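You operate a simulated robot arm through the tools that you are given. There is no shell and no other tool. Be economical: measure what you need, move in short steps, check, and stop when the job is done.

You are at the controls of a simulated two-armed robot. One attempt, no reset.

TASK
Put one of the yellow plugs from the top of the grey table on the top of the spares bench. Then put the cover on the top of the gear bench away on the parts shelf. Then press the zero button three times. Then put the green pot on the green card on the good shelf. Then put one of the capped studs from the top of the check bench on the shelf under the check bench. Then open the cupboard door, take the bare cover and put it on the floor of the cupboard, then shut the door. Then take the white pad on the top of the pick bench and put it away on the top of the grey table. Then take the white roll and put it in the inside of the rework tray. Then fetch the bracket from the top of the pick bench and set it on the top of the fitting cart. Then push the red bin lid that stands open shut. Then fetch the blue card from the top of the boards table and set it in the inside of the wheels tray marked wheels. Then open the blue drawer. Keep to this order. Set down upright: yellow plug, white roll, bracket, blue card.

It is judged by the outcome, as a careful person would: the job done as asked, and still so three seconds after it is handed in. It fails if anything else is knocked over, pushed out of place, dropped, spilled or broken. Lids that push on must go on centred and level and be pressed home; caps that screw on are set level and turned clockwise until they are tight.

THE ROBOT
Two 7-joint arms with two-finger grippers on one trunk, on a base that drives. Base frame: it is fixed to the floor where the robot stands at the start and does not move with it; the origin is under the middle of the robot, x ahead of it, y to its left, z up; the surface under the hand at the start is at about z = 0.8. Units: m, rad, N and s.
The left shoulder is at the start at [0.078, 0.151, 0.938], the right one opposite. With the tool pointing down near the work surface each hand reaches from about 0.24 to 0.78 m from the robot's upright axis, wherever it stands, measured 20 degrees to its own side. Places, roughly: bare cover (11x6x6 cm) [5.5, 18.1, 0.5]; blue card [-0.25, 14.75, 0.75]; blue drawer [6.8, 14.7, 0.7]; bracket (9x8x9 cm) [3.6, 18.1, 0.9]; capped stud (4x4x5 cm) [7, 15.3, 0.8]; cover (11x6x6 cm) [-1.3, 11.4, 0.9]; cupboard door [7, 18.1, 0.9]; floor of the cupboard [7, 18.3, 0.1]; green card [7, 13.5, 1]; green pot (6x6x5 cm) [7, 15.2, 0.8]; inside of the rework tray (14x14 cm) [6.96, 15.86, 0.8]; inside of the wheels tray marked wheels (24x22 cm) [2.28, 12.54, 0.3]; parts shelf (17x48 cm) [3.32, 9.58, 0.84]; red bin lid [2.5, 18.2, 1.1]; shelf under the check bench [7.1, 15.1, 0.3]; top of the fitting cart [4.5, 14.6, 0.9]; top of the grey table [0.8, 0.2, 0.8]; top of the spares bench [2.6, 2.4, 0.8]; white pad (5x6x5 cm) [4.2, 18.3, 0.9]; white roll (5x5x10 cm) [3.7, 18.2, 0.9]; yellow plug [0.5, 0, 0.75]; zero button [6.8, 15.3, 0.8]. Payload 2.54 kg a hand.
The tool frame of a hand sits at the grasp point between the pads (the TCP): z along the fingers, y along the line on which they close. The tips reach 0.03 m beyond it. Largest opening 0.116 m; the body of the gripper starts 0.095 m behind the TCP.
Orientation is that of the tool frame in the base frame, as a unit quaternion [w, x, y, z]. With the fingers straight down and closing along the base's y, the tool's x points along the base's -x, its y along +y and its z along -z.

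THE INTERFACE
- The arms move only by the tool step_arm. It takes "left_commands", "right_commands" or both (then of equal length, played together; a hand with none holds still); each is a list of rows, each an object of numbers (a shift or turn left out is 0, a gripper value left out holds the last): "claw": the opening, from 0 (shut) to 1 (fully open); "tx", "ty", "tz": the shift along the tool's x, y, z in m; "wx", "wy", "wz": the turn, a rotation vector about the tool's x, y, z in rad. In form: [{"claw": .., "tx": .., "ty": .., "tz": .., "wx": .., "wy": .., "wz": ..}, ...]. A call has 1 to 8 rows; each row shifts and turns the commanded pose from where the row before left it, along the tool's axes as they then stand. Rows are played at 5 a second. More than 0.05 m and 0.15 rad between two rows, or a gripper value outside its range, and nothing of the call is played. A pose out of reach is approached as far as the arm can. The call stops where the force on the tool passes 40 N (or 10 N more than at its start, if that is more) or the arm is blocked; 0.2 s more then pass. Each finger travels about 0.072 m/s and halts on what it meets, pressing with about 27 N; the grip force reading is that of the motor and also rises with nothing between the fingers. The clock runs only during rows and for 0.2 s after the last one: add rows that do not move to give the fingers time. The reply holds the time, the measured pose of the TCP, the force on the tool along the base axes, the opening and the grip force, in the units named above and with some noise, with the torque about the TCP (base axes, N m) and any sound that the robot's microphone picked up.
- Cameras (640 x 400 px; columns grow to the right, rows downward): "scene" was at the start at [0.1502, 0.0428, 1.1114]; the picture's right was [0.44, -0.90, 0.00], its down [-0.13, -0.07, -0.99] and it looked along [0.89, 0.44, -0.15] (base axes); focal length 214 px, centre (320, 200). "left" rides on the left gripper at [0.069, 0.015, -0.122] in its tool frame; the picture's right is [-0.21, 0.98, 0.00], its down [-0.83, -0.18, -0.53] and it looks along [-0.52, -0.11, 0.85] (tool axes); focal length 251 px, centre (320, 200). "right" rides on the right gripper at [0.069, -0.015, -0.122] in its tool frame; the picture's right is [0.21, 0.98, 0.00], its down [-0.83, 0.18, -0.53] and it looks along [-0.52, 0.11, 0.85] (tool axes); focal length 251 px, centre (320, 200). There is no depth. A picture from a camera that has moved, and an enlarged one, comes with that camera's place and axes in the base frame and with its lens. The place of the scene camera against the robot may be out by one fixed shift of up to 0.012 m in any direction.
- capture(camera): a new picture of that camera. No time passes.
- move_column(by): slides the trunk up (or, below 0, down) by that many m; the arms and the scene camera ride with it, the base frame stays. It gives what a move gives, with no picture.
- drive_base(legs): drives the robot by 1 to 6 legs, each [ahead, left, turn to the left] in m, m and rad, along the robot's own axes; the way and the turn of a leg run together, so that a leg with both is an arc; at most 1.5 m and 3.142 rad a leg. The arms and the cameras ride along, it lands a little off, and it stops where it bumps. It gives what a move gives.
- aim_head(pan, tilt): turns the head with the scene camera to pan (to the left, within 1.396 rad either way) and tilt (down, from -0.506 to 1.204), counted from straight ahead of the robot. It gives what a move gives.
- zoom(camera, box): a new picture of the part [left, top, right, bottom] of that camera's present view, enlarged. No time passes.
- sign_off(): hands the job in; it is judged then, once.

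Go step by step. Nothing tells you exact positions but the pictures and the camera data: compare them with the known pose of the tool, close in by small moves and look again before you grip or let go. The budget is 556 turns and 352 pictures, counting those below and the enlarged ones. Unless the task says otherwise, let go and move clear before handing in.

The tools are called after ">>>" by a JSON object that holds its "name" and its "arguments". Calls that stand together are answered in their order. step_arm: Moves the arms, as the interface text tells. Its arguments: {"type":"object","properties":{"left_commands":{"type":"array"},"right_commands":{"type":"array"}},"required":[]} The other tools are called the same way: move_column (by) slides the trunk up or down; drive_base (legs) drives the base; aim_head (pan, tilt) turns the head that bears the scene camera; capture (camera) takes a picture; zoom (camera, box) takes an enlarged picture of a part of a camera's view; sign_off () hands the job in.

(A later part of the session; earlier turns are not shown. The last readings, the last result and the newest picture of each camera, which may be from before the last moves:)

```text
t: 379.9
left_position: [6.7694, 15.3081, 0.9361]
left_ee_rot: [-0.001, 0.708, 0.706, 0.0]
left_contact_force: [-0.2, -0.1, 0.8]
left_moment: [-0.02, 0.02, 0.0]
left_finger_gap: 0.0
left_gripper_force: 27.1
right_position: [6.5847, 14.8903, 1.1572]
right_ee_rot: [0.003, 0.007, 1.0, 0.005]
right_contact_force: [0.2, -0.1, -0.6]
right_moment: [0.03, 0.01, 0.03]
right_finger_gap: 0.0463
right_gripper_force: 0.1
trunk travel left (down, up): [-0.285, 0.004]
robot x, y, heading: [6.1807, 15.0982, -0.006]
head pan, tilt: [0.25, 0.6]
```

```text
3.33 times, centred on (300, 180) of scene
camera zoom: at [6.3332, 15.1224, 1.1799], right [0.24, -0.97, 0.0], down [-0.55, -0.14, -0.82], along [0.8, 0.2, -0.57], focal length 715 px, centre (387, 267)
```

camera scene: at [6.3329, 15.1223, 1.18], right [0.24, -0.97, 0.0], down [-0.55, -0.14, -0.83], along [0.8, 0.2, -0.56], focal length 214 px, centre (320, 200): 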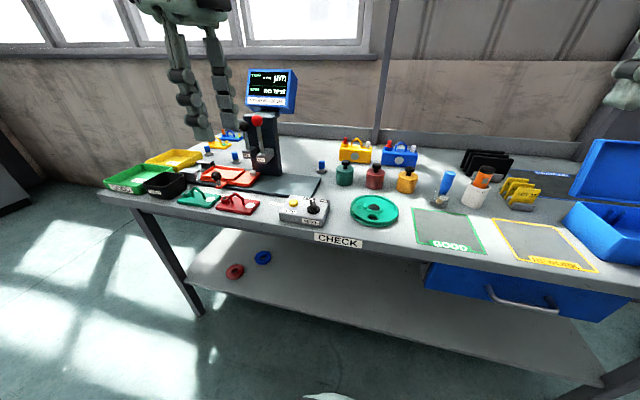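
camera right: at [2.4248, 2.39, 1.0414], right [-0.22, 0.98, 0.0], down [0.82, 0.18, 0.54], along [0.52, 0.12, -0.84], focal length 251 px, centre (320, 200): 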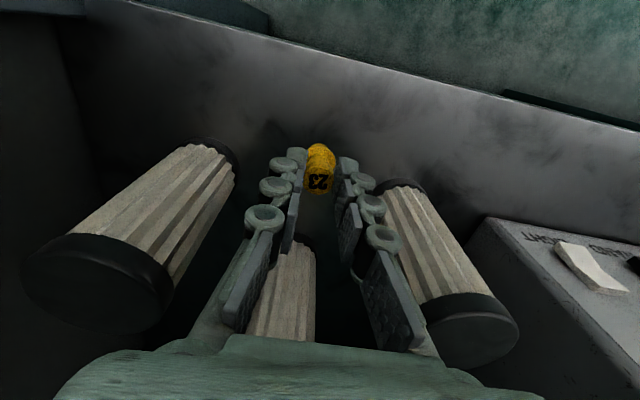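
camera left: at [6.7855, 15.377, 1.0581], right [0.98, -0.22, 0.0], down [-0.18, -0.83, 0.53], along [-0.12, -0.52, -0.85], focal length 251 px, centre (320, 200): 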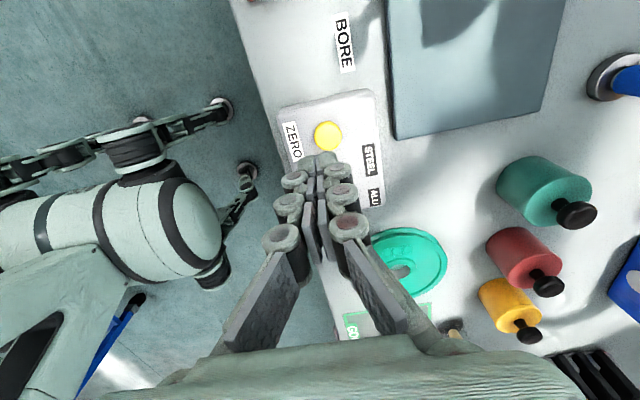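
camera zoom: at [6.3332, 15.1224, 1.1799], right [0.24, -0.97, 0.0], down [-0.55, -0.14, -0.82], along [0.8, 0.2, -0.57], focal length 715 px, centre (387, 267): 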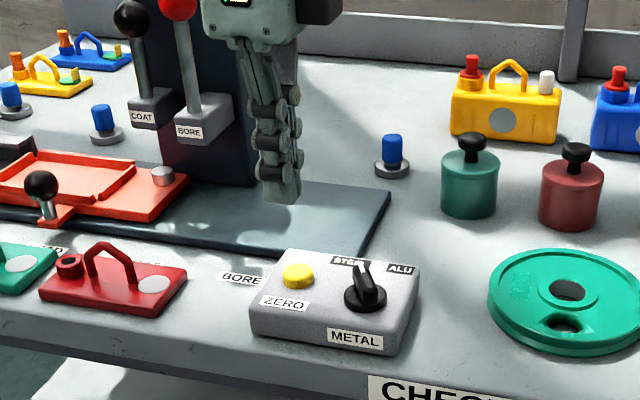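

Alignment is within a few mm. I descend until the button responds.

>>> {"name": "step_arm", "arguments": {"left_commands": [{"ty": 0.006, "tx": 0.003, "tz": 0.03}, {"tz": 0.01}, {"tz": 0.004}, {"tz": 0.004}, {}]}}

>>> {"name": "zoom", "arguments": {"camera": "scene", "box": [260, 160, 340, 220]}}

```text
t: 381.1
left_position: [6.7757, 15.3114, 0.8883]
left_ee_rot: [0.0, 0.709, 0.706, 0.0]
left_contact_force: [0.1, -0.6, -0.5]
left_moment: [0.03, -0.01, -0.02]
left_finger_gap: 0.0
left_gripper_force: 26.7
right_position: [6.5843, 14.8906, 1.1589]
right_ee_rot: [0.002, 0.007, 1.0, 0.005]
right_contact_force: [-0.6, 0.3, -0.1]
right_moment: [0.0, 0.02, 0.02]
right_finger_gap: 0.0463
right_gripper_force: 0.2
trunk travel left (down, up): [-0.285, 0.004]
robot x, y, heading: [6.1771, 15.1019, -0.009]
head pan, tilt: [0.25, 0.6]
```

```text
6.67 times, centred on (300, 190) of scene
camera zoom: at [6.3329, 15.1223, 1.18], right [0.24, -0.97, 0.0], down [-0.55, -0.14, -0.83], along [0.8, 0.2, -0.56], focal length 1430 px, centre (453, 267)
```

zoom: 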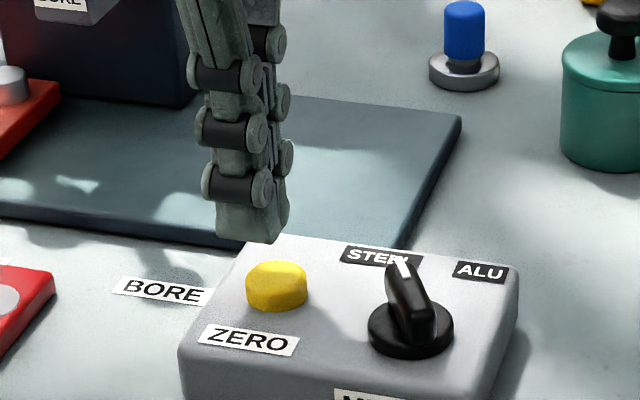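

Refined from two left-hand views, the button top is at z≈0.834, (6.776, 15.306). I continue down slowly.

>>> {"name": "step_arm", "arguments": {"left_commands": [{"tx": -0.005, "tz": 0.01}, {"tz": 0.006}, {"tz": 0.004}, {"tz": 0.004}, {"tz": 0.003}, {}]}}

>>> {"name": "zoom", "arguments": {"camera": "scene", "box": [260, 160, 340, 220]}}

```text
t: 382.4
left_position: [6.7759, 15.3061, 0.8612]
left_ee_rot: [-0.001, 0.708, 0.706, 0.0]
left_contact_force: [0.2, -1.9, 3.0]
left_moment: [-0.04, 0.0, -0.03]
left_finger_gap: 0.006
left_gripper_force: 28.7
right_position: [6.5842, 14.8905, 1.1597]
right_ee_rot: [0.001, 0.007, 1.0, 0.005]
right_contact_force: [0.1, 0.0, 0.6]
right_moment: [0.01, 0.01, 0.01]
right_finger_gap: 0.0465
right_gripper_force: 0.0
trunk travel left (down, up): [-0.285, 0.004]
robot x, y, heading: [6.1821, 15.0978, -0.009]
head pan, tilt: [0.25, 0.6]
heard: click
```

```text
6.67 times, centred on (300, 190) of scene
camera zoom: at [6.3326, 15.1221, 1.1801], right [0.24, -0.97, 0.0], down [-0.55, -0.14, -0.83], along [0.8, 0.2, -0.56], focal length 1430 px, centre (453, 267)
```

zoom: 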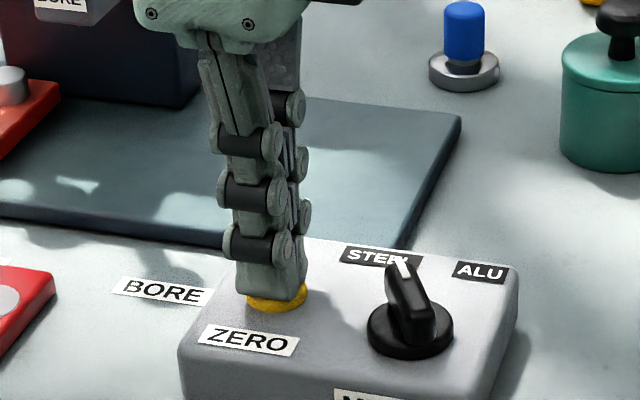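

One click was heard. I release and press again, one call per press.

>>> {"name": "step_arm", "arguments": {"left_commands": [{"tz": -0.008}, {"tz": -0.007}, {}, {}]}}

>>> {"name": "step_arm", "arguments": {"left_commands": [{"tz": 0.008}, {"tz": 0.004}, {"tz": 0.003}, {}]}}

```text
t: 383.4
left_position: [6.7744, 15.3079, 0.8765]
left_ee_rot: [-0.001, 0.708, 0.706, 0.0]
left_contact_force: [0.2, -0.5, 0.2]
left_moment: [-0.03, 0.0, 0.02]
left_finger_gap: 0.0
left_gripper_force: 28.7
right_position: [6.5836, 14.8907, 1.1593]
right_ee_rot: [0.002, 0.007, 1.0, 0.005]
right_contact_force: [0.3, -1.3, 0.5]
right_moment: [0.03, -0.02, 0.02]
right_finger_gap: 0.0462
right_gripper_force: 0.1
trunk travel left (down, up): [-0.285, 0.004]
robot x, y, heading: [6.181, 15.1004, -0.003]
head pan, tilt: [0.25, 0.6]
```

```text
t: 384.4
left_position: [6.7764, 15.3072, 0.8614]
left_ee_rot: [-0.001, 0.708, 0.706, 0.0]
left_contact_force: [2.1, 1.4, 5.0]
left_moment: [0.02, -0.06, 0.05]
left_finger_gap: 0.0059
left_gripper_force: 28.8
right_position: [6.5834, 14.8908, 1.1595]
right_ee_rot: [0.002, 0.006, 1.0, 0.005]
right_contact_force: [0.2, 0.3, 0.0]
right_moment: [-0.01, -0.03, 0.01]
right_finger_gap: 0.0465
right_gripper_force: 0.1
trunk travel left (down, up): [-0.285, 0.004]
robot x, y, heading: [6.1799, 15.0994, -0.005]
head pan, tilt: [0.25, 0.6]
heard: click
```

Second click. Release and press the third time.

>>> {"name": "step_arm", "arguments": {"left_commands": [{"tz": -0.008}, {"tz": -0.007}, {}, {}]}}

>>> {"name": "step_arm", "arguments": {"left_commands": [{"tz": 0.008}, {"tz": 0.004}, {"tz": 0.003}, {}]}}

```text
t: 385.4
left_position: [6.7755, 15.3053, 0.8755]
left_ee_rot: [0.0, 0.709, 0.705, 0.001]
left_contact_force: [0.1, 0.0, -0.3]
left_moment: [-0.02, 0.0, 0.03]
left_finger_gap: 0.0
left_gripper_force: 28.6
right_position: [6.5837, 14.8902, 1.1584]
right_ee_rot: [0.001, 0.007, 1.0, 0.005]
right_contact_force: [-0.1, 0.0, -0.2]
right_moment: [-0.01, -0.01, -0.03]
right_finger_gap: 0.0465
right_gripper_force: 0.1
trunk travel left (down, up): [-0.285, 0.004]
robot x, y, heading: [6.1813, 15.1015, -0.005]
head pan, tilt: [0.25, 0.6]
```

```text
t: 386.4
left_position: [6.7754, 15.3072, 0.8617]
left_ee_rot: [-0.001, 0.709, 0.705, 0.001]
left_contact_force: [-0.4, 0.6, 6.5]
left_moment: [0.03, 0.04, -0.02]
left_finger_gap: 0.0059
left_gripper_force: 28.8
right_position: [6.5839, 14.8906, 1.159]
right_ee_rot: [0.002, 0.008, 1.0, 0.005]
right_contact_force: [0.5, 0.1, 0.3]
right_moment: [0.0, -0.01, -0.02]
right_finger_gap: 0.0465
right_gripper_force: 0.0
trunk travel left (down, up): [-0.285, 0.004]
robot x, y, heading: [6.1821, 15.1027, -0.008]
head pan, tilt: [0.25, 0.6]
heard: click
```

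Three clicks: the button is done. I raise and retract the left hand, then move so the right hand can reach the green pot at about (6.99, 15.2).

>>> {"name": "step_arm", "arguments": {"left_commands": [{"tz": -0.045}, {"tz": -0.045}, {"tz": -0.045}, {"tz": -0.045}, {"tz": -0.045}, {"ty": -0.045}, {"ty": -0.045}, {"ty": -0.045}]}}

>>> {"name": "step_arm", "arguments": {"left_commands": [{"ty": -0.045}, {"ty": -0.045}, {"ty": -0.045}]}}

>>> {"name": "drive_base", "arguments": {"legs": [[0, 0.27, 0], [0.14, 0, 0]]}}

>>> {"name": "aim_head", "arguments": {"pan": -0.2, "tilt": 0.6}}

>>> {"name": "capture", "arguments": {"camera": "scene"}}

>>> {"name": "capture", "arguments": {"camera": "right"}}

```text
t: 388.2
left_position: [6.6403, 15.3047, 1.0853]
left_ee_rot: [0.0, 0.707, 0.707, 0.001]
left_contact_force: [-0.7, 0.4, 0.1]
left_moment: [-0.01, -0.03, 0.01]
left_finger_gap: 0.0
left_gripper_force: 28.8
right_position: [6.5841, 14.8907, 1.1586]
right_ee_rot: [0.002, 0.006, 1.0, 0.004]
right_contact_force: [0.0, 0.1, -0.4]
right_moment: [0.02, 0.02, -0.01]
right_finger_gap: 0.0464
right_gripper_force: 0.1
trunk travel left (down, up): [-0.285, 0.004]
robot x, y, heading: [6.1796, 15.0978, -0.007]
head pan, tilt: [0.25, 0.6]
```

```text
t: 389.1
left_position: [6.5056, 15.3093, 1.0864]
left_ee_rot: [-0.001, 0.708, 0.706, 0.001]
left_contact_force: [0.1, 0.5, -0.8]
left_moment: [0.0, -0.02, -0.01]
left_finger_gap: 0.0
left_gripper_force: 28.2
right_position: [6.5833, 14.8906, 1.158]
right_ee_rot: [0.002, 0.006, 1.0, 0.006]
right_contact_force: [-0.4, 0.1, -0.4]
right_moment: [-0.03, -0.01, -0.01]
right_finger_gap: 0.0464
right_gripper_force: 0.0
trunk travel left (down, up): [-0.285, 0.004]
robot x, y, heading: [6.1762, 15.1008, -0.003]
head pan, tilt: [0.25, 0.6]
```

```text
t: 393.1
left_position: [6.6468, 15.5756, 1.0852]
left_ee_rot: [-0.001, 0.709, 0.705, 0.0]
left_contact_force: [-0.1, -0.4, 0.2]
left_moment: [-0.03, 0.03, -0.02]
left_finger_gap: 0.0
left_gripper_force: 28.3
right_position: [6.7234, 15.1567, 1.1588]
right_ee_rot: [0.001, 0.008, 1.0, 0.005]
right_contact_force: [0.5, 0.6, -0.3]
right_moment: [0.02, 0.04, -0.04]
right_finger_gap: 0.0464
right_gripper_force: 0.1
trunk travel left (down, up): [-0.285, 0.004]
robot x, y, heading: [6.3189, 15.3629, -0.001]
head pan, tilt: [0.25, 0.6]
```

```text
t: 394.0
left_position: [6.6463, 15.5744, 1.0855]
left_ee_rot: [-0.002, 0.709, 0.705, 0.001]
left_contact_force: [0.2, 0.3, 0.2]
left_moment: [0.0, 0.04, 0.04]
left_finger_gap: 0.0
left_gripper_force: 28.6
right_position: [6.7244, 15.1559, 1.1589]
right_ee_rot: [0.002, 0.008, 1.0, 0.005]
right_contact_force: [0.1, 0.0, 0.6]
right_moment: [0.0, -0.04, -0.03]
right_finger_gap: 0.0464
right_gripper_force: 0.1
trunk travel left (down, up): [-0.285, 0.004]
robot x, y, heading: [6.3222, 15.3654, -0.005]
head pan, tilt: [-0.201, 0.6]
```

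```text
264 pictures are left
camera scene: at [6.4732, 15.3495, 1.18], right [-0.21, -0.98, 0.0], down [-0.55, 0.12, -0.83], along [0.81, -0.17, -0.56], focal length 214 px, centre (320, 200)
```

scene: 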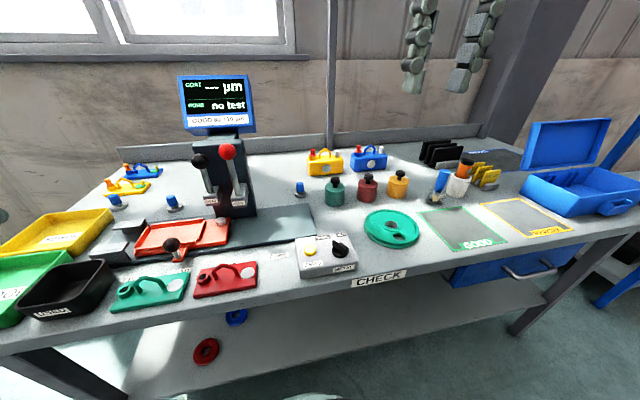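

```text
263 pictures are left
camera right: at [6.654, 15.1415, 1.2799], right [-0.2, 0.98, 0.01], down [0.83, 0.16, 0.54], along [0.53, 0.11, -0.84], focal length 251 px, centre (320, 200)
```

right: 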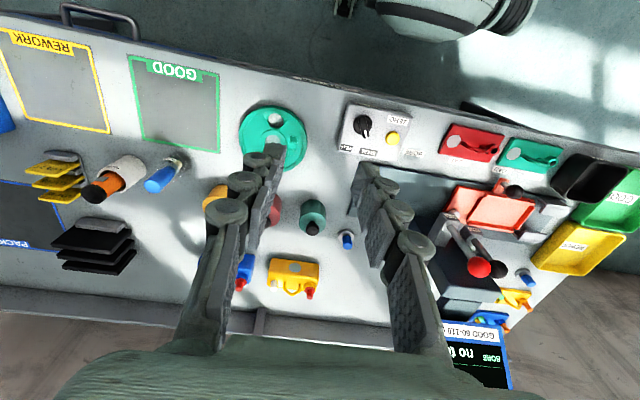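

I check the GOOD shelf before choosing the grip angle.

>>> {"name": "aim_head", "arguments": {"pan": -1.25, "tilt": 0.25}}

>>> {"name": "capture", "arguments": {"camera": "scene"}}

>>> {"name": "zoom", "arguments": {"camera": "scene", "box": [180, 80, 400, 300]}}

```text
t: 395.3
left_position: [6.6458, 15.5753, 1.084]
left_ee_rot: [0.0, 0.709, 0.705, 0.0]
left_contact_force: [-0.4, 0.6, -1.5]
left_moment: [0.0, 0.0, -0.03]
left_finger_gap: 0.0
left_gripper_force: 28.7
right_position: [6.7234, 15.1565, 1.1582]
right_ee_rot: [0.002, 0.008, 1.0, 0.005]
right_contact_force: [-0.1, -0.4, 0.2]
right_moment: [-0.01, 0.0, -0.03]
right_finger_gap: 0.0463
right_gripper_force: 0.1
trunk travel left (down, up): [-0.285, 0.004]
robot x, y, heading: [6.317, 15.3651, -0.009]
head pan, tilt: [-1.25, 0.25]
```

```text
262 pictures are left
camera scene: at [6.4155, 15.2789, 1.2122], right [-0.95, -0.31, 0.0], down [-0.08, 0.24, -0.97], along [0.3, -0.92, -0.25], focal length 214 px, centre (320, 200)
```

scene: 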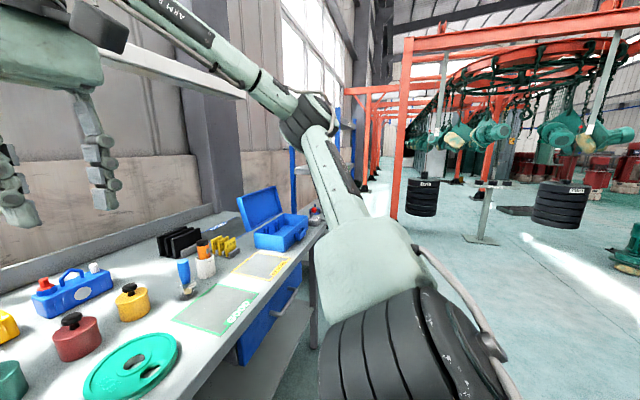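

```text
1.82 times, centred on (290, 190) of scene
camera zoom: at [6.4155, 15.2789, 1.2122], right [-0.95, -0.31, 0.0], down [-0.08, 0.24, -0.97], along [0.3, -0.92, -0.25], focal length 390 px, centre (374, 218)
```

zoom: 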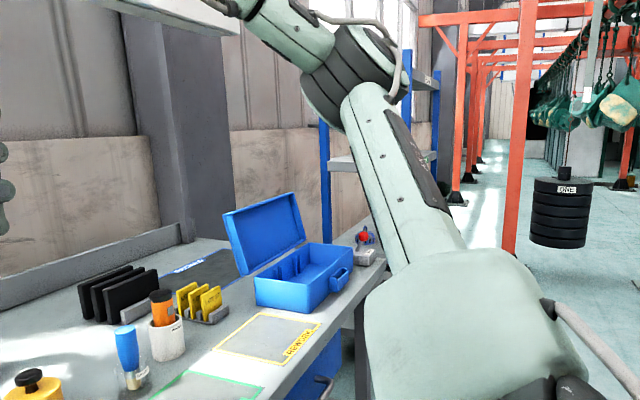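

I'll tilt the right hand forward by 35° for both picking and placing, since another shelf is above the GOOD shelf. First I rotate in place and open the claw.

>>> {"name": "aim_head", "arguments": {"pan": -0.2, "tilt": 0.6}}

>>> {"name": "step_arm", "arguments": {"right_commands": [{"claw": 0.75, "wy": -0.122}, {"wy": -0.122}, {"wy": -0.122}, {"wy": -0.122}, {"wy": -0.122}, {}]}}

>>> {"name": "capture", "arguments": {"camera": "right"}}

```text
t: 396.6
left_position: [6.646, 15.5742, 1.0856]
left_ee_rot: [0.0, 0.709, 0.705, 0.001]
left_contact_force: [-0.5, -0.9, 0.4]
left_moment: [-0.01, -0.03, 0.01]
left_finger_gap: 0.0
left_gripper_force: 29.4
right_position: [6.7238, 15.1575, 1.1584]
right_ee_rot: [0.002, 0.007, 1.0, 0.005]
right_contact_force: [-0.4, 0.3, 0.9]
right_moment: [0.0, 0.0, 0.01]
right_finger_gap: 0.0465
right_gripper_force: 0.1
trunk travel left (down, up): [-0.285, 0.004]
robot x, y, heading: [6.3241, 15.3667, -0.007]
head pan, tilt: [-0.201, 0.6]
```

```text
t: 398.0
left_position: [6.6468, 15.5747, 1.0852]
left_ee_rot: [-0.001, 0.709, 0.705, 0.0]
left_contact_force: [0.2, 0.2, -0.3]
left_moment: [0.01, 0.02, -0.02]
left_finger_gap: 0.0001
left_gripper_force: 28.2
right_position: [6.7246, 15.1567, 1.1585]
right_ee_rot: [0.302, 0.009, 0.953, 0.002]
right_contact_force: [-0.3, 0.3, 0.0]
right_moment: [-0.04, -0.03, -0.01]
right_finger_gap: 0.0871
right_gripper_force: 0.0
trunk travel left (down, up): [-0.285, 0.004]
robot x, y, heading: [6.3189, 15.3668, -0.004]
head pan, tilt: [-0.201, 0.6]
```

```text
260 pictures are left
camera right: at [6.5971, 15.1433, 1.2178], right [-0.16, 0.98, -0.11], down [0.37, 0.17, 0.91], along [0.92, 0.1, -0.39], focal length 251 px, centre (320, 200)
```

right: 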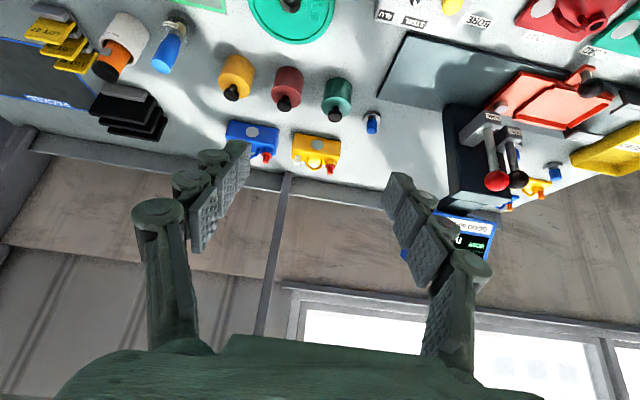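

The pot is at about (6.98, 15.193). I approach along the tilted tool axis to a standoff of 12 cm.

>>> {"name": "step_arm", "arguments": {"right_commands": [{"tz": 0.0478, "tx": -0.0027, "ty": 0.006}, {"tz": 0.0478, "tx": -0.0027, "ty": 0.006}, {"tz": 0.0478, "tx": -0.0027, "ty": 0.006}, {"tz": 0.0478, "tx": -0.0027, "ty": 0.006}, {"tz": 0.0478, "tx": -0.0027, "ty": 0.006}, {"tz": 0.0478, "tx": -0.0027, "ty": 0.006}, {}]}}

>>> {"name": "capture", "arguments": {"camera": "right"}}

>>> {"name": "zoom", "arguments": {"camera": "scene", "box": [260, 100, 440, 260]}}

```text
t: 399.6
left_position: [6.6461, 15.5757, 1.0846]
left_ee_rot: [0.0, 0.709, 0.705, 0.001]
left_contact_force: [0.3, 0.2, 0.0]
left_moment: [-0.01, 0.0, 0.0]
left_finger_gap: 0.0001
left_gripper_force: 28.7
right_position: [6.8973, 15.194, 0.9358]
right_ee_rot: [0.302, 0.009, 0.953, 0.002]
right_contact_force: [0.4, -0.2, 0.2]
right_moment: [0.03, 0.01, 0.0]
right_finger_gap: 0.0871
right_gripper_force: 0.0
trunk travel left (down, up): [-0.285, 0.004]
robot x, y, heading: [6.3219, 15.3686, -0.004]
head pan, tilt: [-0.201, 0.6]
```

```text
259 pictures are left
camera right: at [6.7716, 15.1811, 0.9948], right [-0.16, 0.98, -0.11], down [0.37, 0.17, 0.91], along [0.92, 0.1, -0.39], focal length 251 px, centre (320, 200)
```

right: 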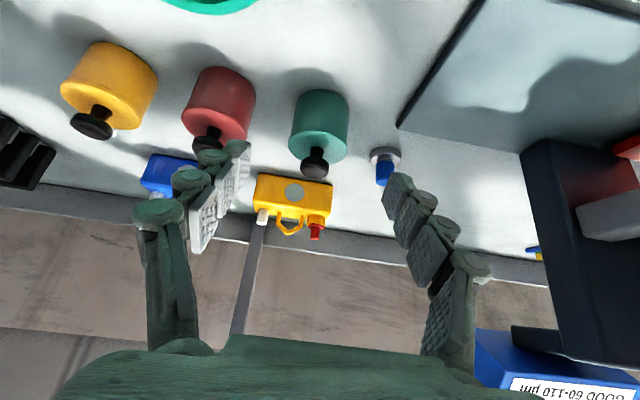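

```text
2.50 times, centred on (350, 180) of scene
camera zoom: at [6.473, 15.3494, 1.18], right [-0.21, -0.98, 0.0], down [-0.55, 0.12, -0.83], along [0.81, -0.17, -0.56], focal length 536 px, centre (245, 250)
```

zoom: 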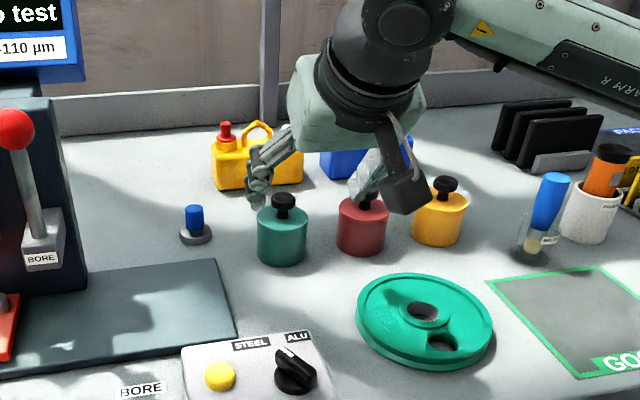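

I narrow the opening to 73 mm so the finger clears the red pot, then advance most of the way and check.

>>> {"name": "step_arm", "arguments": {"right_commands": [{"claw": 0.63}, {"tz": 0.03, "tx": -0.002, "ty": 0.001}, {"tz": 0.03, "tx": -0.002}, {"tz": 0.03, "tx": -0.002}, {}]}}

>>> {"name": "capture", "arguments": {"camera": "right"}}

>>> {"name": "zoom", "arguments": {"camera": "scene", "box": [280, 130, 420, 240]}}

```text
t: 400.8
left_position: [6.6455, 15.5748, 1.0852]
left_ee_rot: [0.0, 0.709, 0.705, 0.001]
left_contact_force: [0.1, 0.3, 0.2]
left_moment: [0.04, 0.02, -0.02]
left_finger_gap: 0.0
left_gripper_force: 28.6
right_position: [6.9566, 15.195, 0.8644]
right_ee_rot: [0.301, 0.01, 0.953, 0.002]
right_contact_force: [0.0, -0.5, 0.4]
right_moment: [0.01, -0.02, 0.03]
right_finger_gap: 0.0729
right_gripper_force: 0.1
trunk travel left (down, up): [-0.285, 0.004]
robot x, y, heading: [6.3192, 15.3647, -0.009]
head pan, tilt: [-0.201, 0.6]
```

```text
257 pictures are left
camera right: at [6.8299, 15.1811, 0.9233], right [-0.16, 0.98, -0.11], down [0.37, 0.17, 0.91], along [0.91, 0.1, -0.39], focal length 251 px, centre (320, 200)
```

right: 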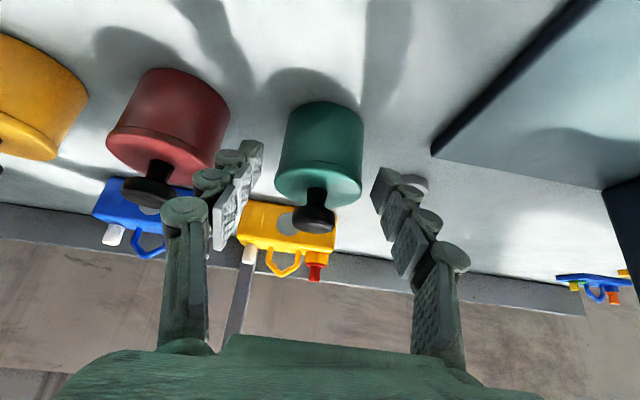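

```text
3.64 times, centred on (350, 185) of scene
camera zoom: at [6.473, 15.3494, 1.18], right [-0.21, -0.98, 0.0], down [-0.55, 0.12, -0.83], along [0.81, -0.17, -0.56], focal length 780 px, centre (211, 254)
```

zoom: 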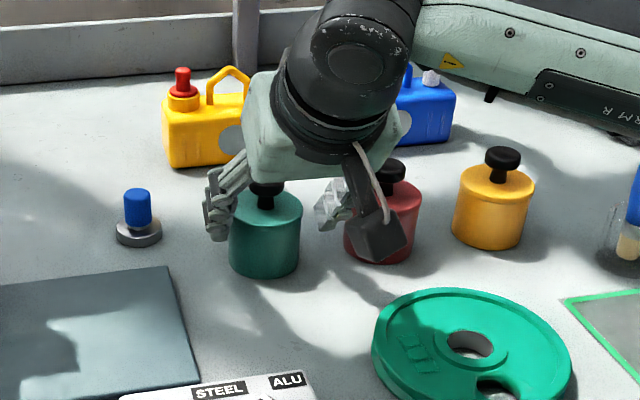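

Well centred. I advance the last 2.5 cm and close.

>>> {"name": "step_arm", "arguments": {"right_commands": [{"tz": 0.013, "tx": -0.001}, {"tz": 0.012, "tx": -0.001}, {}, {"claw": 0.4}, {}, {}, {}]}}

>>> {"name": "capture", "arguments": {"camera": "right"}}

```text
t: 402.4
left_position: [6.6478, 15.5752, 1.0841]
left_ee_rot: [-0.001, 0.709, 0.705, 0.001]
left_contact_force: [1.0, -0.1, 0.0]
left_moment: [0.0, -0.03, -0.02]
left_finger_gap: 0.0
left_gripper_force: 28.5
right_position: [6.9744, 15.1942, 0.8448]
right_ee_rot: [0.3, 0.009, 0.954, 0.003]
right_contact_force: [-0.7, 2.1, 0.5]
right_moment: [0.0, -0.04, 0.06]
right_finger_gap: 0.0571
right_gripper_force: 27.1
trunk travel left (down, up): [-0.285, 0.004]
robot x, y, heading: [6.3198, 15.3647, -0.011]
head pan, tilt: [-0.201, 0.6]
heard: snap
```

```text
255 pictures are left
camera right: at [6.8475, 15.1808, 0.9033], right [-0.16, 0.98, -0.11], down [0.37, 0.17, 0.91], along [0.91, 0.1, -0.39], focal length 251 px, centre (320, 200)
```

right: 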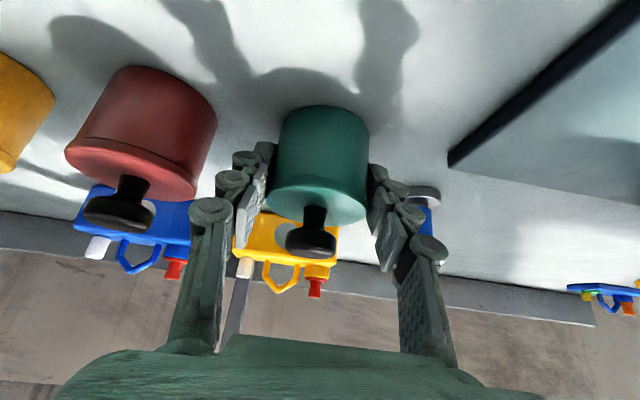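

A snap was heard on closing. I look closely at the pot for any damage.

>>> {"name": "zoom", "arguments": {"camera": "right", "box": [230, 80, 430, 280]}}

>>> {"name": "zoom", "arguments": {"camera": "scene", "box": [300, 150, 380, 220]}}

```text
2.00 times, centred on (330, 180) of right
camera zoom: at [6.8475, 15.1808, 0.9033], right [-0.16, 0.98, -0.11], down [0.37, 0.17, 0.91], along [0.91, 0.1, -0.39], focal length 503 px, centre (300, 240)
```

zoom: 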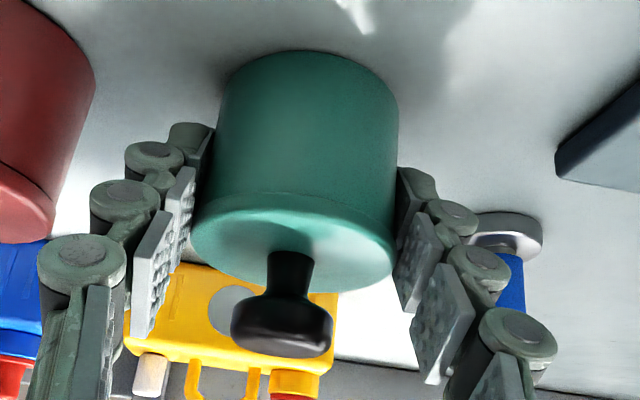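

```text
5.71 times, centred on (340, 185) of scene
camera zoom: at [6.4731, 15.3497, 1.18], right [-0.21, -0.98, 0.0], down [-0.55, 0.12, -0.83], along [0.81, -0.17, -0.56], focal length 1226 px, centre (206, 286)
```

zoom: 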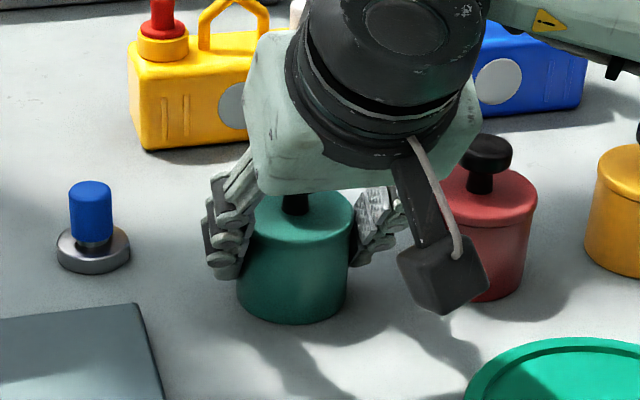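

It looks intact. I lift it straight up by 15 cm.

>>> {"name": "step_arm", "arguments": {"right_commands": [{"tx": -0.0115, "tz": -0.0164}, {"tx": -0.0172, "tz": -0.0246}, {"tx": -0.0258, "tz": -0.0369}, {"tx": -0.0258, "tz": -0.0369}, {}]}}

>>> {"name": "capture", "arguments": {"camera": "right"}}

>>> {"name": "zoom", "arguments": {"camera": "scene", "box": [260, 80, 440, 260]}}

```text
t: 403.6
left_position: [6.6466, 15.5751, 1.0847]
left_ee_rot: [-0.001, 0.708, 0.706, 0.0]
left_contact_force: [-0.5, 0.8, 0.0]
left_moment: [0.0, 0.04, -0.03]
left_finger_gap: 0.0
left_gripper_force: 28.6
right_position: [6.973, 15.1908, 0.9809]
right_ee_rot: [0.301, 0.009, 0.954, 0.003]
right_contact_force: [0.1, 0.0, -5.5]
right_moment: [0.02, 0.07, -0.02]
right_finger_gap: 0.057
right_gripper_force: 27.5
trunk travel left (down, up): [-0.285, 0.004]
robot x, y, heading: [6.3192, 15.3695, 0.0]
head pan, tilt: [-0.201, 0.6]
```

```text
252 pictures are left
camera right: at [6.8467, 15.1767, 1.0414], right [-0.16, 0.98, -0.11], down [0.37, 0.17, 0.91], along [0.91, 0.1, -0.39], focal length 251 px, centre (320, 200)
```

right: 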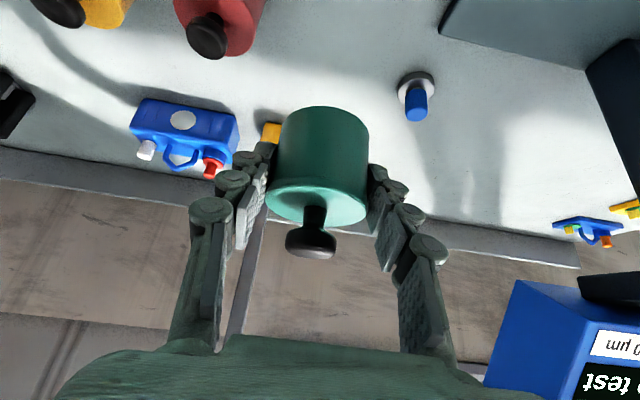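

```text
2.22 times, centred on (350, 170) of scene
camera zoom: at [6.4739, 15.3491, 1.1798], right [-0.21, -0.98, 0.0], down [-0.55, 0.12, -0.82], along [0.81, -0.17, -0.57], focal length 477 px, centre (253, 267)
```

zoom: 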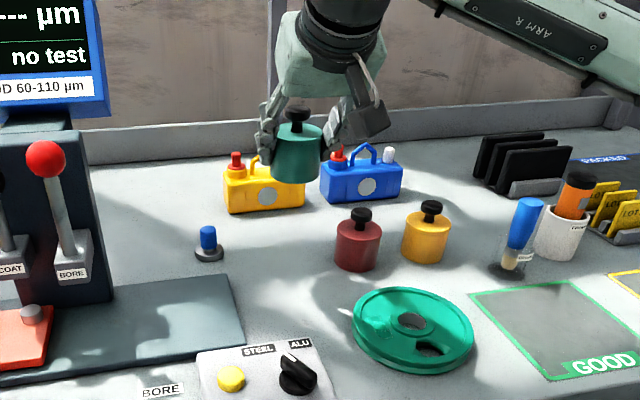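

The pot is held upright. I retract, back off from the bench and go to view the GOOD shelf.

>>> {"name": "step_arm", "arguments": {"right_commands": [{"tx": 0.0344, "tz": -0.0241}, {"tx": 0.0344, "tz": -0.0241}, {"tx": 0.0344, "tz": -0.0241}, {"tx": 0.0344, "tz": -0.0241}, {"tx": 0.0344, "tz": -0.0241}, {"tx": 0.0344, "tz": -0.0241}]}}

>>> {"name": "drive_base", "arguments": {"legs": [[-0.35, 0, 0], [0, -1.3, 0], [0, -0.3, 0]]}}

>>> {"name": "aim_head", "arguments": {"pan": 0.0, "tilt": 0.15}}

>>> {"name": "capture", "arguments": {"camera": "scene"}}

```text
t: 405.0
left_position: [6.6458, 15.5755, 1.0859]
left_ee_rot: [-0.001, 0.709, 0.705, 0.0]
left_contact_force: [0.2, -0.3, -0.2]
left_moment: [0.0, 0.02, -0.02]
left_finger_gap: 0.0003
left_gripper_force: 28.8
right_position: [6.7383, 15.1974, 0.9914]
right_ee_rot: [0.3, 0.009, 0.954, 0.002]
right_contact_force: [-0.1, -0.1, -5.8]
right_moment: [0.0, 0.05, 0.01]
right_finger_gap: 0.0571
right_gripper_force: 27.2
right hand out of reach, approached as far as the arm can: row 6
trunk travel left (down, up): [-0.285, 0.004]
robot x, y, heading: [6.3209, 15.3693, -0.006]
head pan, tilt: [-0.201, 0.6]
```

```text
t: 422.7
left_position: [6.2797, 13.9684, 1.0845]
left_ee_rot: [0.0, 0.714, 0.701, 0.001]
left_contact_force: [-0.6, -0.6, 0.0]
left_moment: [-0.01, -0.01, 0.03]
left_finger_gap: 0.0
left_gripper_force: 28.7
right_position: [6.3682, 13.5899, 0.99]
right_ee_rot: [0.301, 0.015, 0.954, 0.001]
right_contact_force: [-0.3, 0.2, -7.3]
right_moment: [0.02, 0.03, 0.01]
right_finger_gap: 0.0569
right_gripper_force: 27.0
trunk travel left (down, up): [-0.285, 0.004]
robot x, y, heading: [5.9493, 13.7638, -0.021]
head pan, tilt: [-0.201, 0.6]
```

```text
t: 423.6
left_position: [6.2808, 13.9679, 1.086]
left_ee_rot: [0.0, 0.714, 0.7, 0.001]
left_contact_force: [-0.1, 0.6, 0.3]
left_moment: [-0.01, 0.01, -0.02]
left_finger_gap: 0.0
left_gripper_force: 28.9
right_position: [6.3672, 13.5898, 0.989]
right_ee_rot: [0.301, 0.014, 0.953, 0.001]
right_contact_force: [1.0, 1.0, -6.2]
right_moment: [0.01, 0.04, 0.0]
right_finger_gap: 0.0566
right_gripper_force: 27.1
trunk travel left (down, up): [-0.285, 0.004]
robot x, y, heading: [5.9506, 13.7643, -0.02]
head pan, tilt: [0.0, 0.15]
```

```text
250 pictures are left
camera scene: at [6.1109, 13.7624, 1.2213], right [-0.02, -1.0, 0.0], down [-0.15, 0.0, -0.99], along [0.99, -0.02, -0.15], focal length 214 px, centre (320, 200)
```

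scene: 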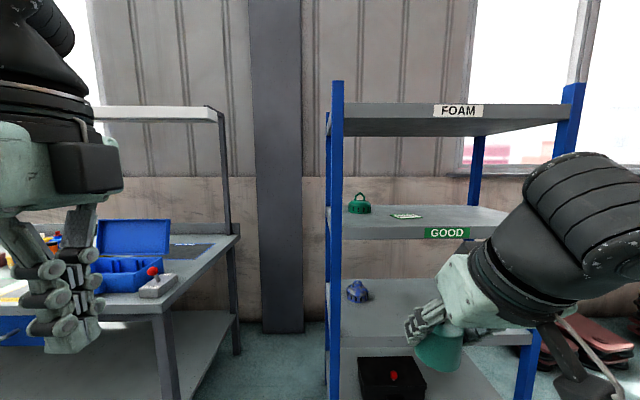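

The card lies about 20 cm deep on the GOOD shelf with only ~31 cm clearance, so I need a flatter hand (about 55°). I'll set the pot on the free GOOD rectangle of the check bench and re-grip it flatter.

>>> {"name": "zoom", "arguments": {"camera": "scene", "box": [310, 90, 590, 270]}}

>>> {"name": "drive_base", "arguments": {"legs": [[0, 1.33, 0.018], [0.25, 0, 0]]}}

>>> {"name": "aim_head", "arguments": {"pan": -0.2, "tilt": 0.6}}

>>> {"name": "capture", "arguments": {"camera": "scene"}}

```text
2.22 times, centred on (450, 180) of scene
camera zoom: at [6.1109, 13.7624, 1.2213], right [-0.02, -1.0, 0.0], down [-0.15, 0.0, -0.99], along [0.99, -0.02, -0.15], focal length 477 px, centre (31, 244)
```

zoom: 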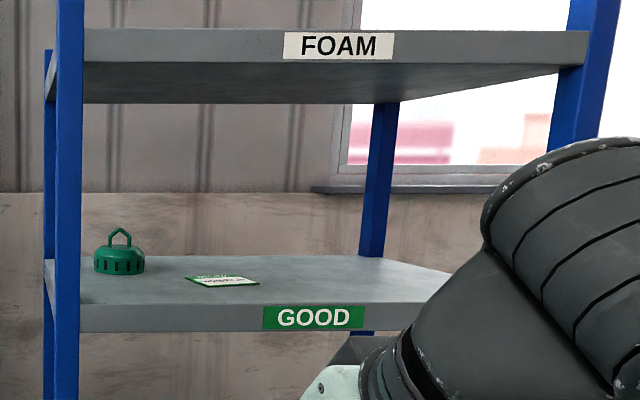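

```text
t: 437.9
left_position: [6.5255, 15.2994, 1.0841]
left_ee_rot: [-0.002, 0.702, 0.712, -0.001]
left_contact_force: [0.5, 0.1, -0.5]
left_moment: [0.02, 0.02, 0.04]
left_finger_gap: 0.0
left_gripper_force: 28.3
right_position: [6.6255, 14.925, 0.99]
right_ee_rot: [0.3, 0.0, 0.954, 0.006]
right_contact_force: [-0.5, 0.9, -6.8]
right_moment: [-0.03, 0.09, -0.02]
right_finger_gap: 0.0567
right_gripper_force: 26.3
trunk travel left (down, up): [-0.285, 0.004]
robot x, y, heading: [6.2002, 15.0871, 0.013]
head pan, tilt: [0.0, 0.15]
```

```text
t: 438.8
left_position: [6.5251, 15.3001, 1.0852]
left_ee_rot: [0.0, 0.702, 0.712, 0.001]
left_contact_force: [-0.3, 0.2, 1.1]
left_moment: [-0.01, 0.03, -0.02]
left_finger_gap: 0.0
left_gripper_force: 28.5
right_position: [6.6238, 14.9242, 0.9917]
right_ee_rot: [0.3, 0.0, 0.954, 0.005]
right_contact_force: [0.8, -1.5, -6.1]
right_moment: [-0.02, 0.06, -0.02]
right_finger_gap: 0.0567
right_gripper_force: 26.9
trunk travel left (down, up): [-0.285, 0.004]
robot x, y, heading: [6.1983, 15.0847, 0.011]
head pan, tilt: [-0.201, 0.6]
```

```text
248 pictures are left
camera scene: at [6.356, 15.071, 1.18], right [-0.19, -0.98, 0.0], down [-0.55, 0.11, -0.83], along [0.81, -0.15, -0.56], focal length 214 px, centre (320, 200)
```

scene: 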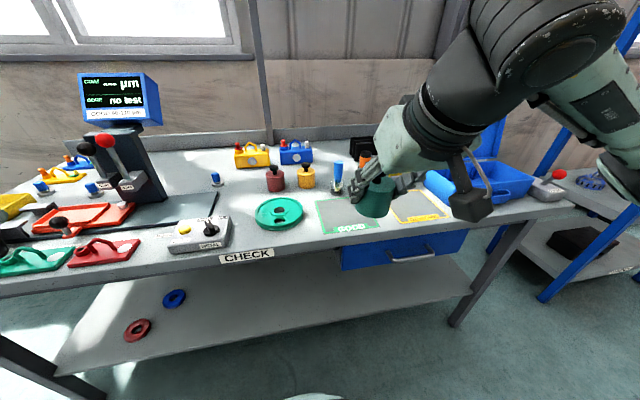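

I move over the GOOD rectangle and descend.

>>> {"name": "step_arm", "arguments": {"right_commands": [{"tx": -0.0403, "tz": 0.0283, "ty": -0.006}, {"tx": -0.0403, "tz": 0.0283, "ty": -0.006}, {"tx": -0.0403, "tz": 0.0283, "ty": -0.006}, {"tx": -0.0403, "tz": 0.0283, "ty": -0.006}, {"tx": 0.0262, "tz": 0.0374}, {"tx": 0.0262, "tz": 0.0374}, {"tx": 0.0228, "tz": 0.0326}, {}]}}

>>> {"name": "zoom", "arguments": {"camera": "scene", "box": [260, 130, 440, 260]}}

```text
t: 440.6
left_position: [6.524, 15.3002, 1.085]
left_ee_rot: [0.0, 0.703, 0.712, 0.001]
left_contact_force: [0.0, 0.0, -0.1]
left_moment: [0.0, 0.0, -0.01]
left_finger_gap: 0.0
left_gripper_force: 29.3
right_position: [6.8192, 14.902, 0.8614]
right_ee_rot: [0.301, 0.0, 0.954, 0.005]
right_contact_force: [0.5, -0.3, -6.5]
right_moment: [-0.01, 0.1, -0.01]
right_finger_gap: 0.0568
right_gripper_force: 27.2
trunk travel left (down, up): [-0.285, 0.004]
robot x, y, heading: [6.2015, 15.0864, 0.012]
head pan, tilt: [-0.201, 0.6]
```

```text
3.08 times, centred on (350, 195) of scene
camera zoom: at [6.356, 15.071, 1.1799], right [-0.19, -0.98, 0.0], down [-0.56, 0.11, -0.82], along [0.81, -0.16, -0.57], focal length 660 px, centre (228, 215)
```

zoom: 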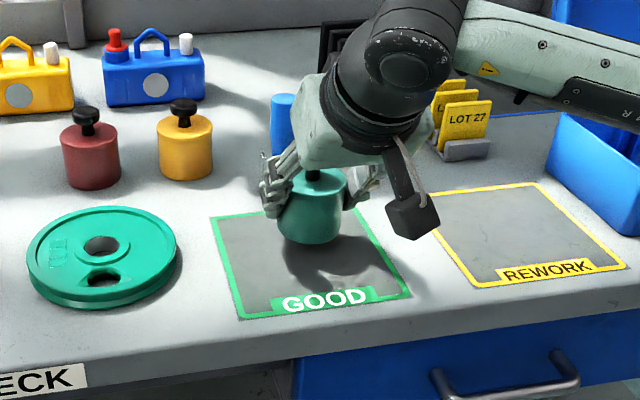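

>>> {"name": "step_arm", "arguments": {"right_commands": [{"tx": 0.0046, "tz": 0.0066}, {"tx": 0.0023, "tz": 0.0033}, {"tx": 0.0017, "tz": 0.0025}, {"tx": 0.0011, "tz": 0.0016}, {}]}}

>>> {"name": "zoom", "arguments": {"camera": "scene", "box": [310, 160, 400, 230]}}

```text
t: 441.8
left_position: [6.5242, 15.3004, 1.0856]
left_ee_rot: [0.0, 0.702, 0.712, 0.001]
left_contact_force: [-0.6, 0.5, -0.2]
left_moment: [0.01, 0.0, 0.01]
left_finger_gap: 0.0
left_gripper_force: 28.9
right_position: [6.821, 14.9025, 0.8445]
right_ee_rot: [0.302, 0.0, 0.953, 0.005]
right_contact_force: [0.3, -1.2, 1.4]
right_moment: [-0.32, -0.06, 0.02]
right_finger_gap: 0.0568
right_gripper_force: 27.0
trunk travel left (down, up): [-0.285, 0.004]
robot x, y, heading: [6.202, 15.0854, 0.012]
head pan, tilt: [-0.201, 0.6]
```

```text
5.71 times, centred on (355, 195) of scene
camera zoom: at [6.3555, 15.071, 1.1801], right [-0.19, -0.98, 0.0], down [-0.55, 0.11, -0.83], along [0.81, -0.16, -0.56], focal length 1226 px, centre (120, 229)
```

zoom: 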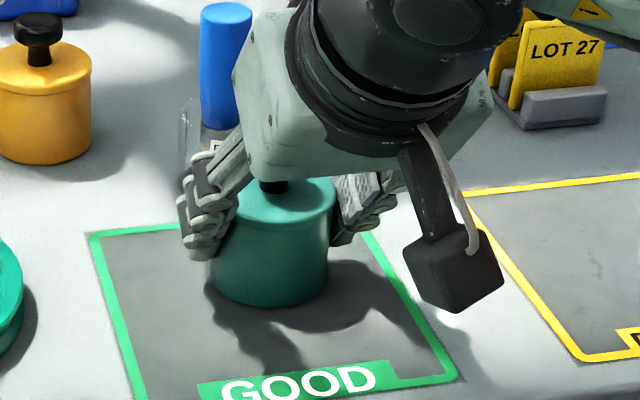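

The pot stands on the bench. I release, back off slightly and pitch the hand a further 20°.

>>> {"name": "step_arm", "arguments": {"right_commands": [{"claw": 0.55}, {"claw": 0.63}, {}, {"tz": -0.025}, {"tz": -0.025}, {"wy": -0.117}, {"wy": -0.117}, {"wy": -0.117}]}}

>>> {"name": "capture", "arguments": {"camera": "right"}}

>>> {"name": "zoom", "arguments": {"camera": "scene", "box": [260, 130, 440, 260]}}

```text
t: 443.6
left_position: [6.5254, 15.3011, 1.0861]
left_ee_rot: [0.0, 0.702, 0.712, 0.0]
left_contact_force: [0.5, 0.3, -0.1]
left_moment: [-0.02, 0.02, 0.02]
left_finger_gap: 0.0001
left_gripper_force: 28.3
right_position: [6.7931, 14.9022, 0.8833]
right_ee_rot: [0.463, 0.0, 0.886, 0.006]
right_contact_force: [-0.4, -0.1, 0.5]
right_moment: [-0.02, -0.03, -0.04]
right_finger_gap: 0.0734
right_gripper_force: 0.2
trunk travel left (down, up): [-0.285, 0.004]
robot x, y, heading: [6.2016, 15.0816, 0.014]
head pan, tilt: [-0.201, 0.6]
heard: snap
```

```text
245 pictures are left
camera right: at [6.6532, 14.8872, 0.8961], right [-0.13, 0.98, -0.17], down [0.03, 0.17, 0.98], along [0.99, 0.12, -0.05], focal length 251 px, centre (320, 200)
```

right: 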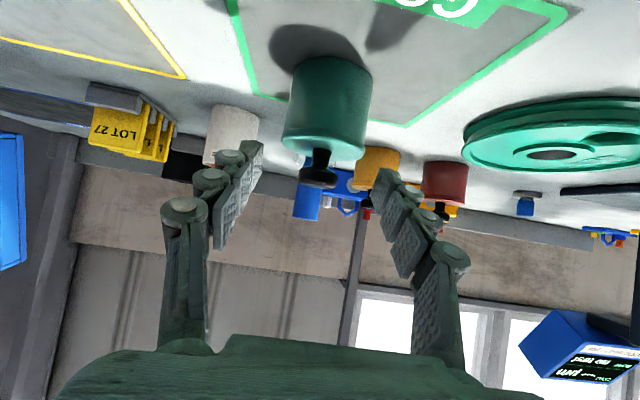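

```text
3.08 times, centred on (350, 195) of scene
camera zoom: at [6.3555, 15.071, 1.18], right [-0.19, -0.98, 0.0], down [-0.55, 0.11, -0.83], along [0.81, -0.16, -0.56], focal length 660 px, centre (228, 215)
```

zoom: 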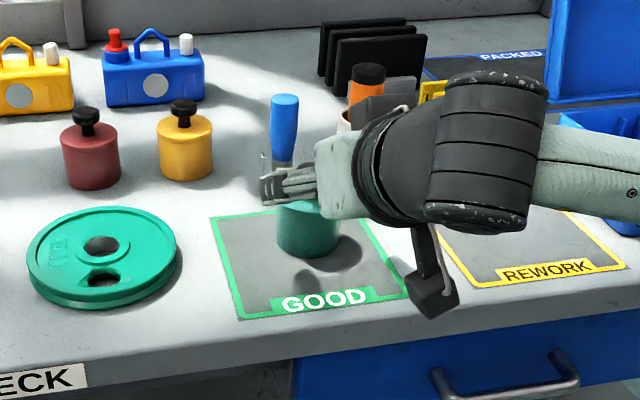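

The same snap came on release, so it seems to be a harmless sound of the pot. I now re-grip at the flatter angle.

>>> {"name": "step_arm", "arguments": {"right_commands": [{"tx": 0.013}, {"tx": 0.013}, {"tz": 0.022}, {"tz": 0.021}, {}, {"claw": 0.4}, {}, {}]}}

>>> {"name": "step_arm", "arguments": {"right_commands": [{}, {}]}}

>>> {"name": "zoom", "arguments": {"camera": "scene", "box": [290, 140, 420, 250]}}

```text
t: 445.4
left_position: [6.5244, 15.301, 1.0857]
left_ee_rot: [0.0, 0.702, 0.712, 0.001]
left_contact_force: [0.0, 0.0, 0.1]
left_moment: [0.01, 0.02, -0.03]
left_finger_gap: 0.0
left_gripper_force: 28.3
right_position: [6.8114, 14.9031, 0.8396]
right_ee_rot: [0.463, 0.001, 0.886, 0.005]
right_contact_force: [0.4, -2.0, 1.1]
right_moment: [-0.25, -0.15, -0.03]
right_finger_gap: 0.0572
right_gripper_force: 27.1
trunk travel left (down, up): [-0.285, 0.004]
robot x, y, heading: [6.2028, 15.0853, 0.014]
head pan, tilt: [-0.201, 0.6]
```

```text
t: 446.0
left_position: [6.5251, 15.2997, 1.0849]
left_ee_rot: [-0.001, 0.703, 0.712, 0.001]
left_contact_force: [-0.8, -0.3, -0.9]
left_moment: [0.01, -0.04, -0.02]
left_finger_gap: 0.0001
left_gripper_force: 28.5
right_position: [6.8103, 14.9029, 0.8386]
right_ee_rot: [0.462, 0.001, 0.887, 0.005]
right_contact_force: [2.5, -2.7, 1.6]
right_moment: [-0.24, -0.16, -0.04]
right_finger_gap: 0.0572
right_gripper_force: 27.0
trunk travel left (down, up): [-0.285, 0.004]
robot x, y, heading: [6.2013, 15.0826, 0.012]
head pan, tilt: [-0.201, 0.6]
```

```text
3.64 times, centred on (355, 195) of scene
camera zoom: at [6.3555, 15.071, 1.18], right [-0.19, -0.98, 0.0], down [-0.55, 0.11, -0.83], along [0.81, -0.16, -0.56], focal length 780 px, centre (193, 218)
```

zoom: 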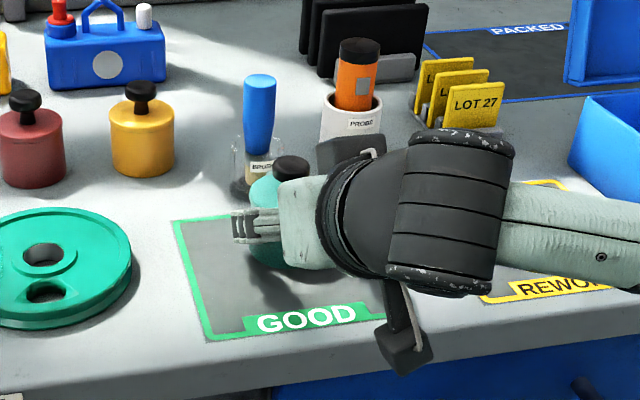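

Gripped. I lift to above shelf height, retract and drive to the GOOD shelf.

>>> {"name": "step_arm", "arguments": {"right_commands": [{"tx": -0.036, "tz": -0.0252}, {"tx": -0.036, "tz": -0.0252}, {"tx": -0.036, "tz": -0.0252}, {"tx": -0.036, "tz": -0.0252}, {"tx": -0.036, "tz": -0.0252}, {"tx": -0.036, "tz": -0.0252}]}}

>>> {"name": "step_arm", "arguments": {"right_commands": [{"tx": 0.0252, "tz": -0.036}, {"tx": 0.0252, "tz": -0.036}, {"tx": 0.0252, "tz": -0.036}]}}

>>> {"name": "capture", "arguments": {"camera": "right"}}

```text
t: 447.4
left_position: [6.5248, 15.3004, 1.0849]
left_ee_rot: [-0.002, 0.703, 0.712, 0.002]
left_contact_force: [0.1, 0.5, 0.0]
left_moment: [-0.02, 0.0, -0.02]
left_finger_gap: 0.0
left_gripper_force: 28.7
right_position: [6.8124, 14.9014, 1.1029]
right_ee_rot: [0.462, 0.0, 0.887, 0.005]
right_contact_force: [-0.2, -0.2, -6.8]
right_moment: [-0.01, 0.11, 0.0]
right_finger_gap: 0.0569
right_gripper_force: 27.2
trunk travel left (down, up): [-0.285, 0.004]
robot x, y, heading: [6.1988, 15.0857, 0.014]
head pan, tilt: [-0.201, 0.6]
```

```text
t: 448.2
left_position: [6.5246, 15.3006, 1.0862]
left_ee_rot: [0.0, 0.702, 0.712, 0.001]
left_contact_force: [0.3, -0.3, 0.3]
left_moment: [-0.02, -0.02, -0.02]
left_finger_gap: 0.0
left_gripper_force: 29.1
right_position: [6.6803, 14.8977, 1.1023]
right_ee_rot: [0.462, 0.001, 0.887, 0.004]
right_contact_force: [-0.2, 0.1, -6.5]
right_moment: [0.02, 0.08, 0.02]
right_finger_gap: 0.057
right_gripper_force: 27.3
trunk travel left (down, up): [-0.285, 0.004]
robot x, y, heading: [6.2003, 15.0847, 0.012]
head pan, tilt: [-0.201, 0.6]
```

```text
242 pictures are left
camera right: at [6.5411, 14.8818, 1.1151], right [-0.13, 0.98, -0.17], down [0.03, 0.17, 0.98], along [0.99, 0.12, -0.05], focal length 251 px, centre (320, 200)
```

right: 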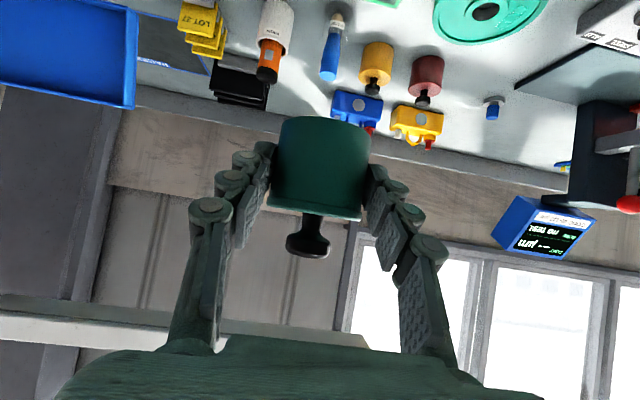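

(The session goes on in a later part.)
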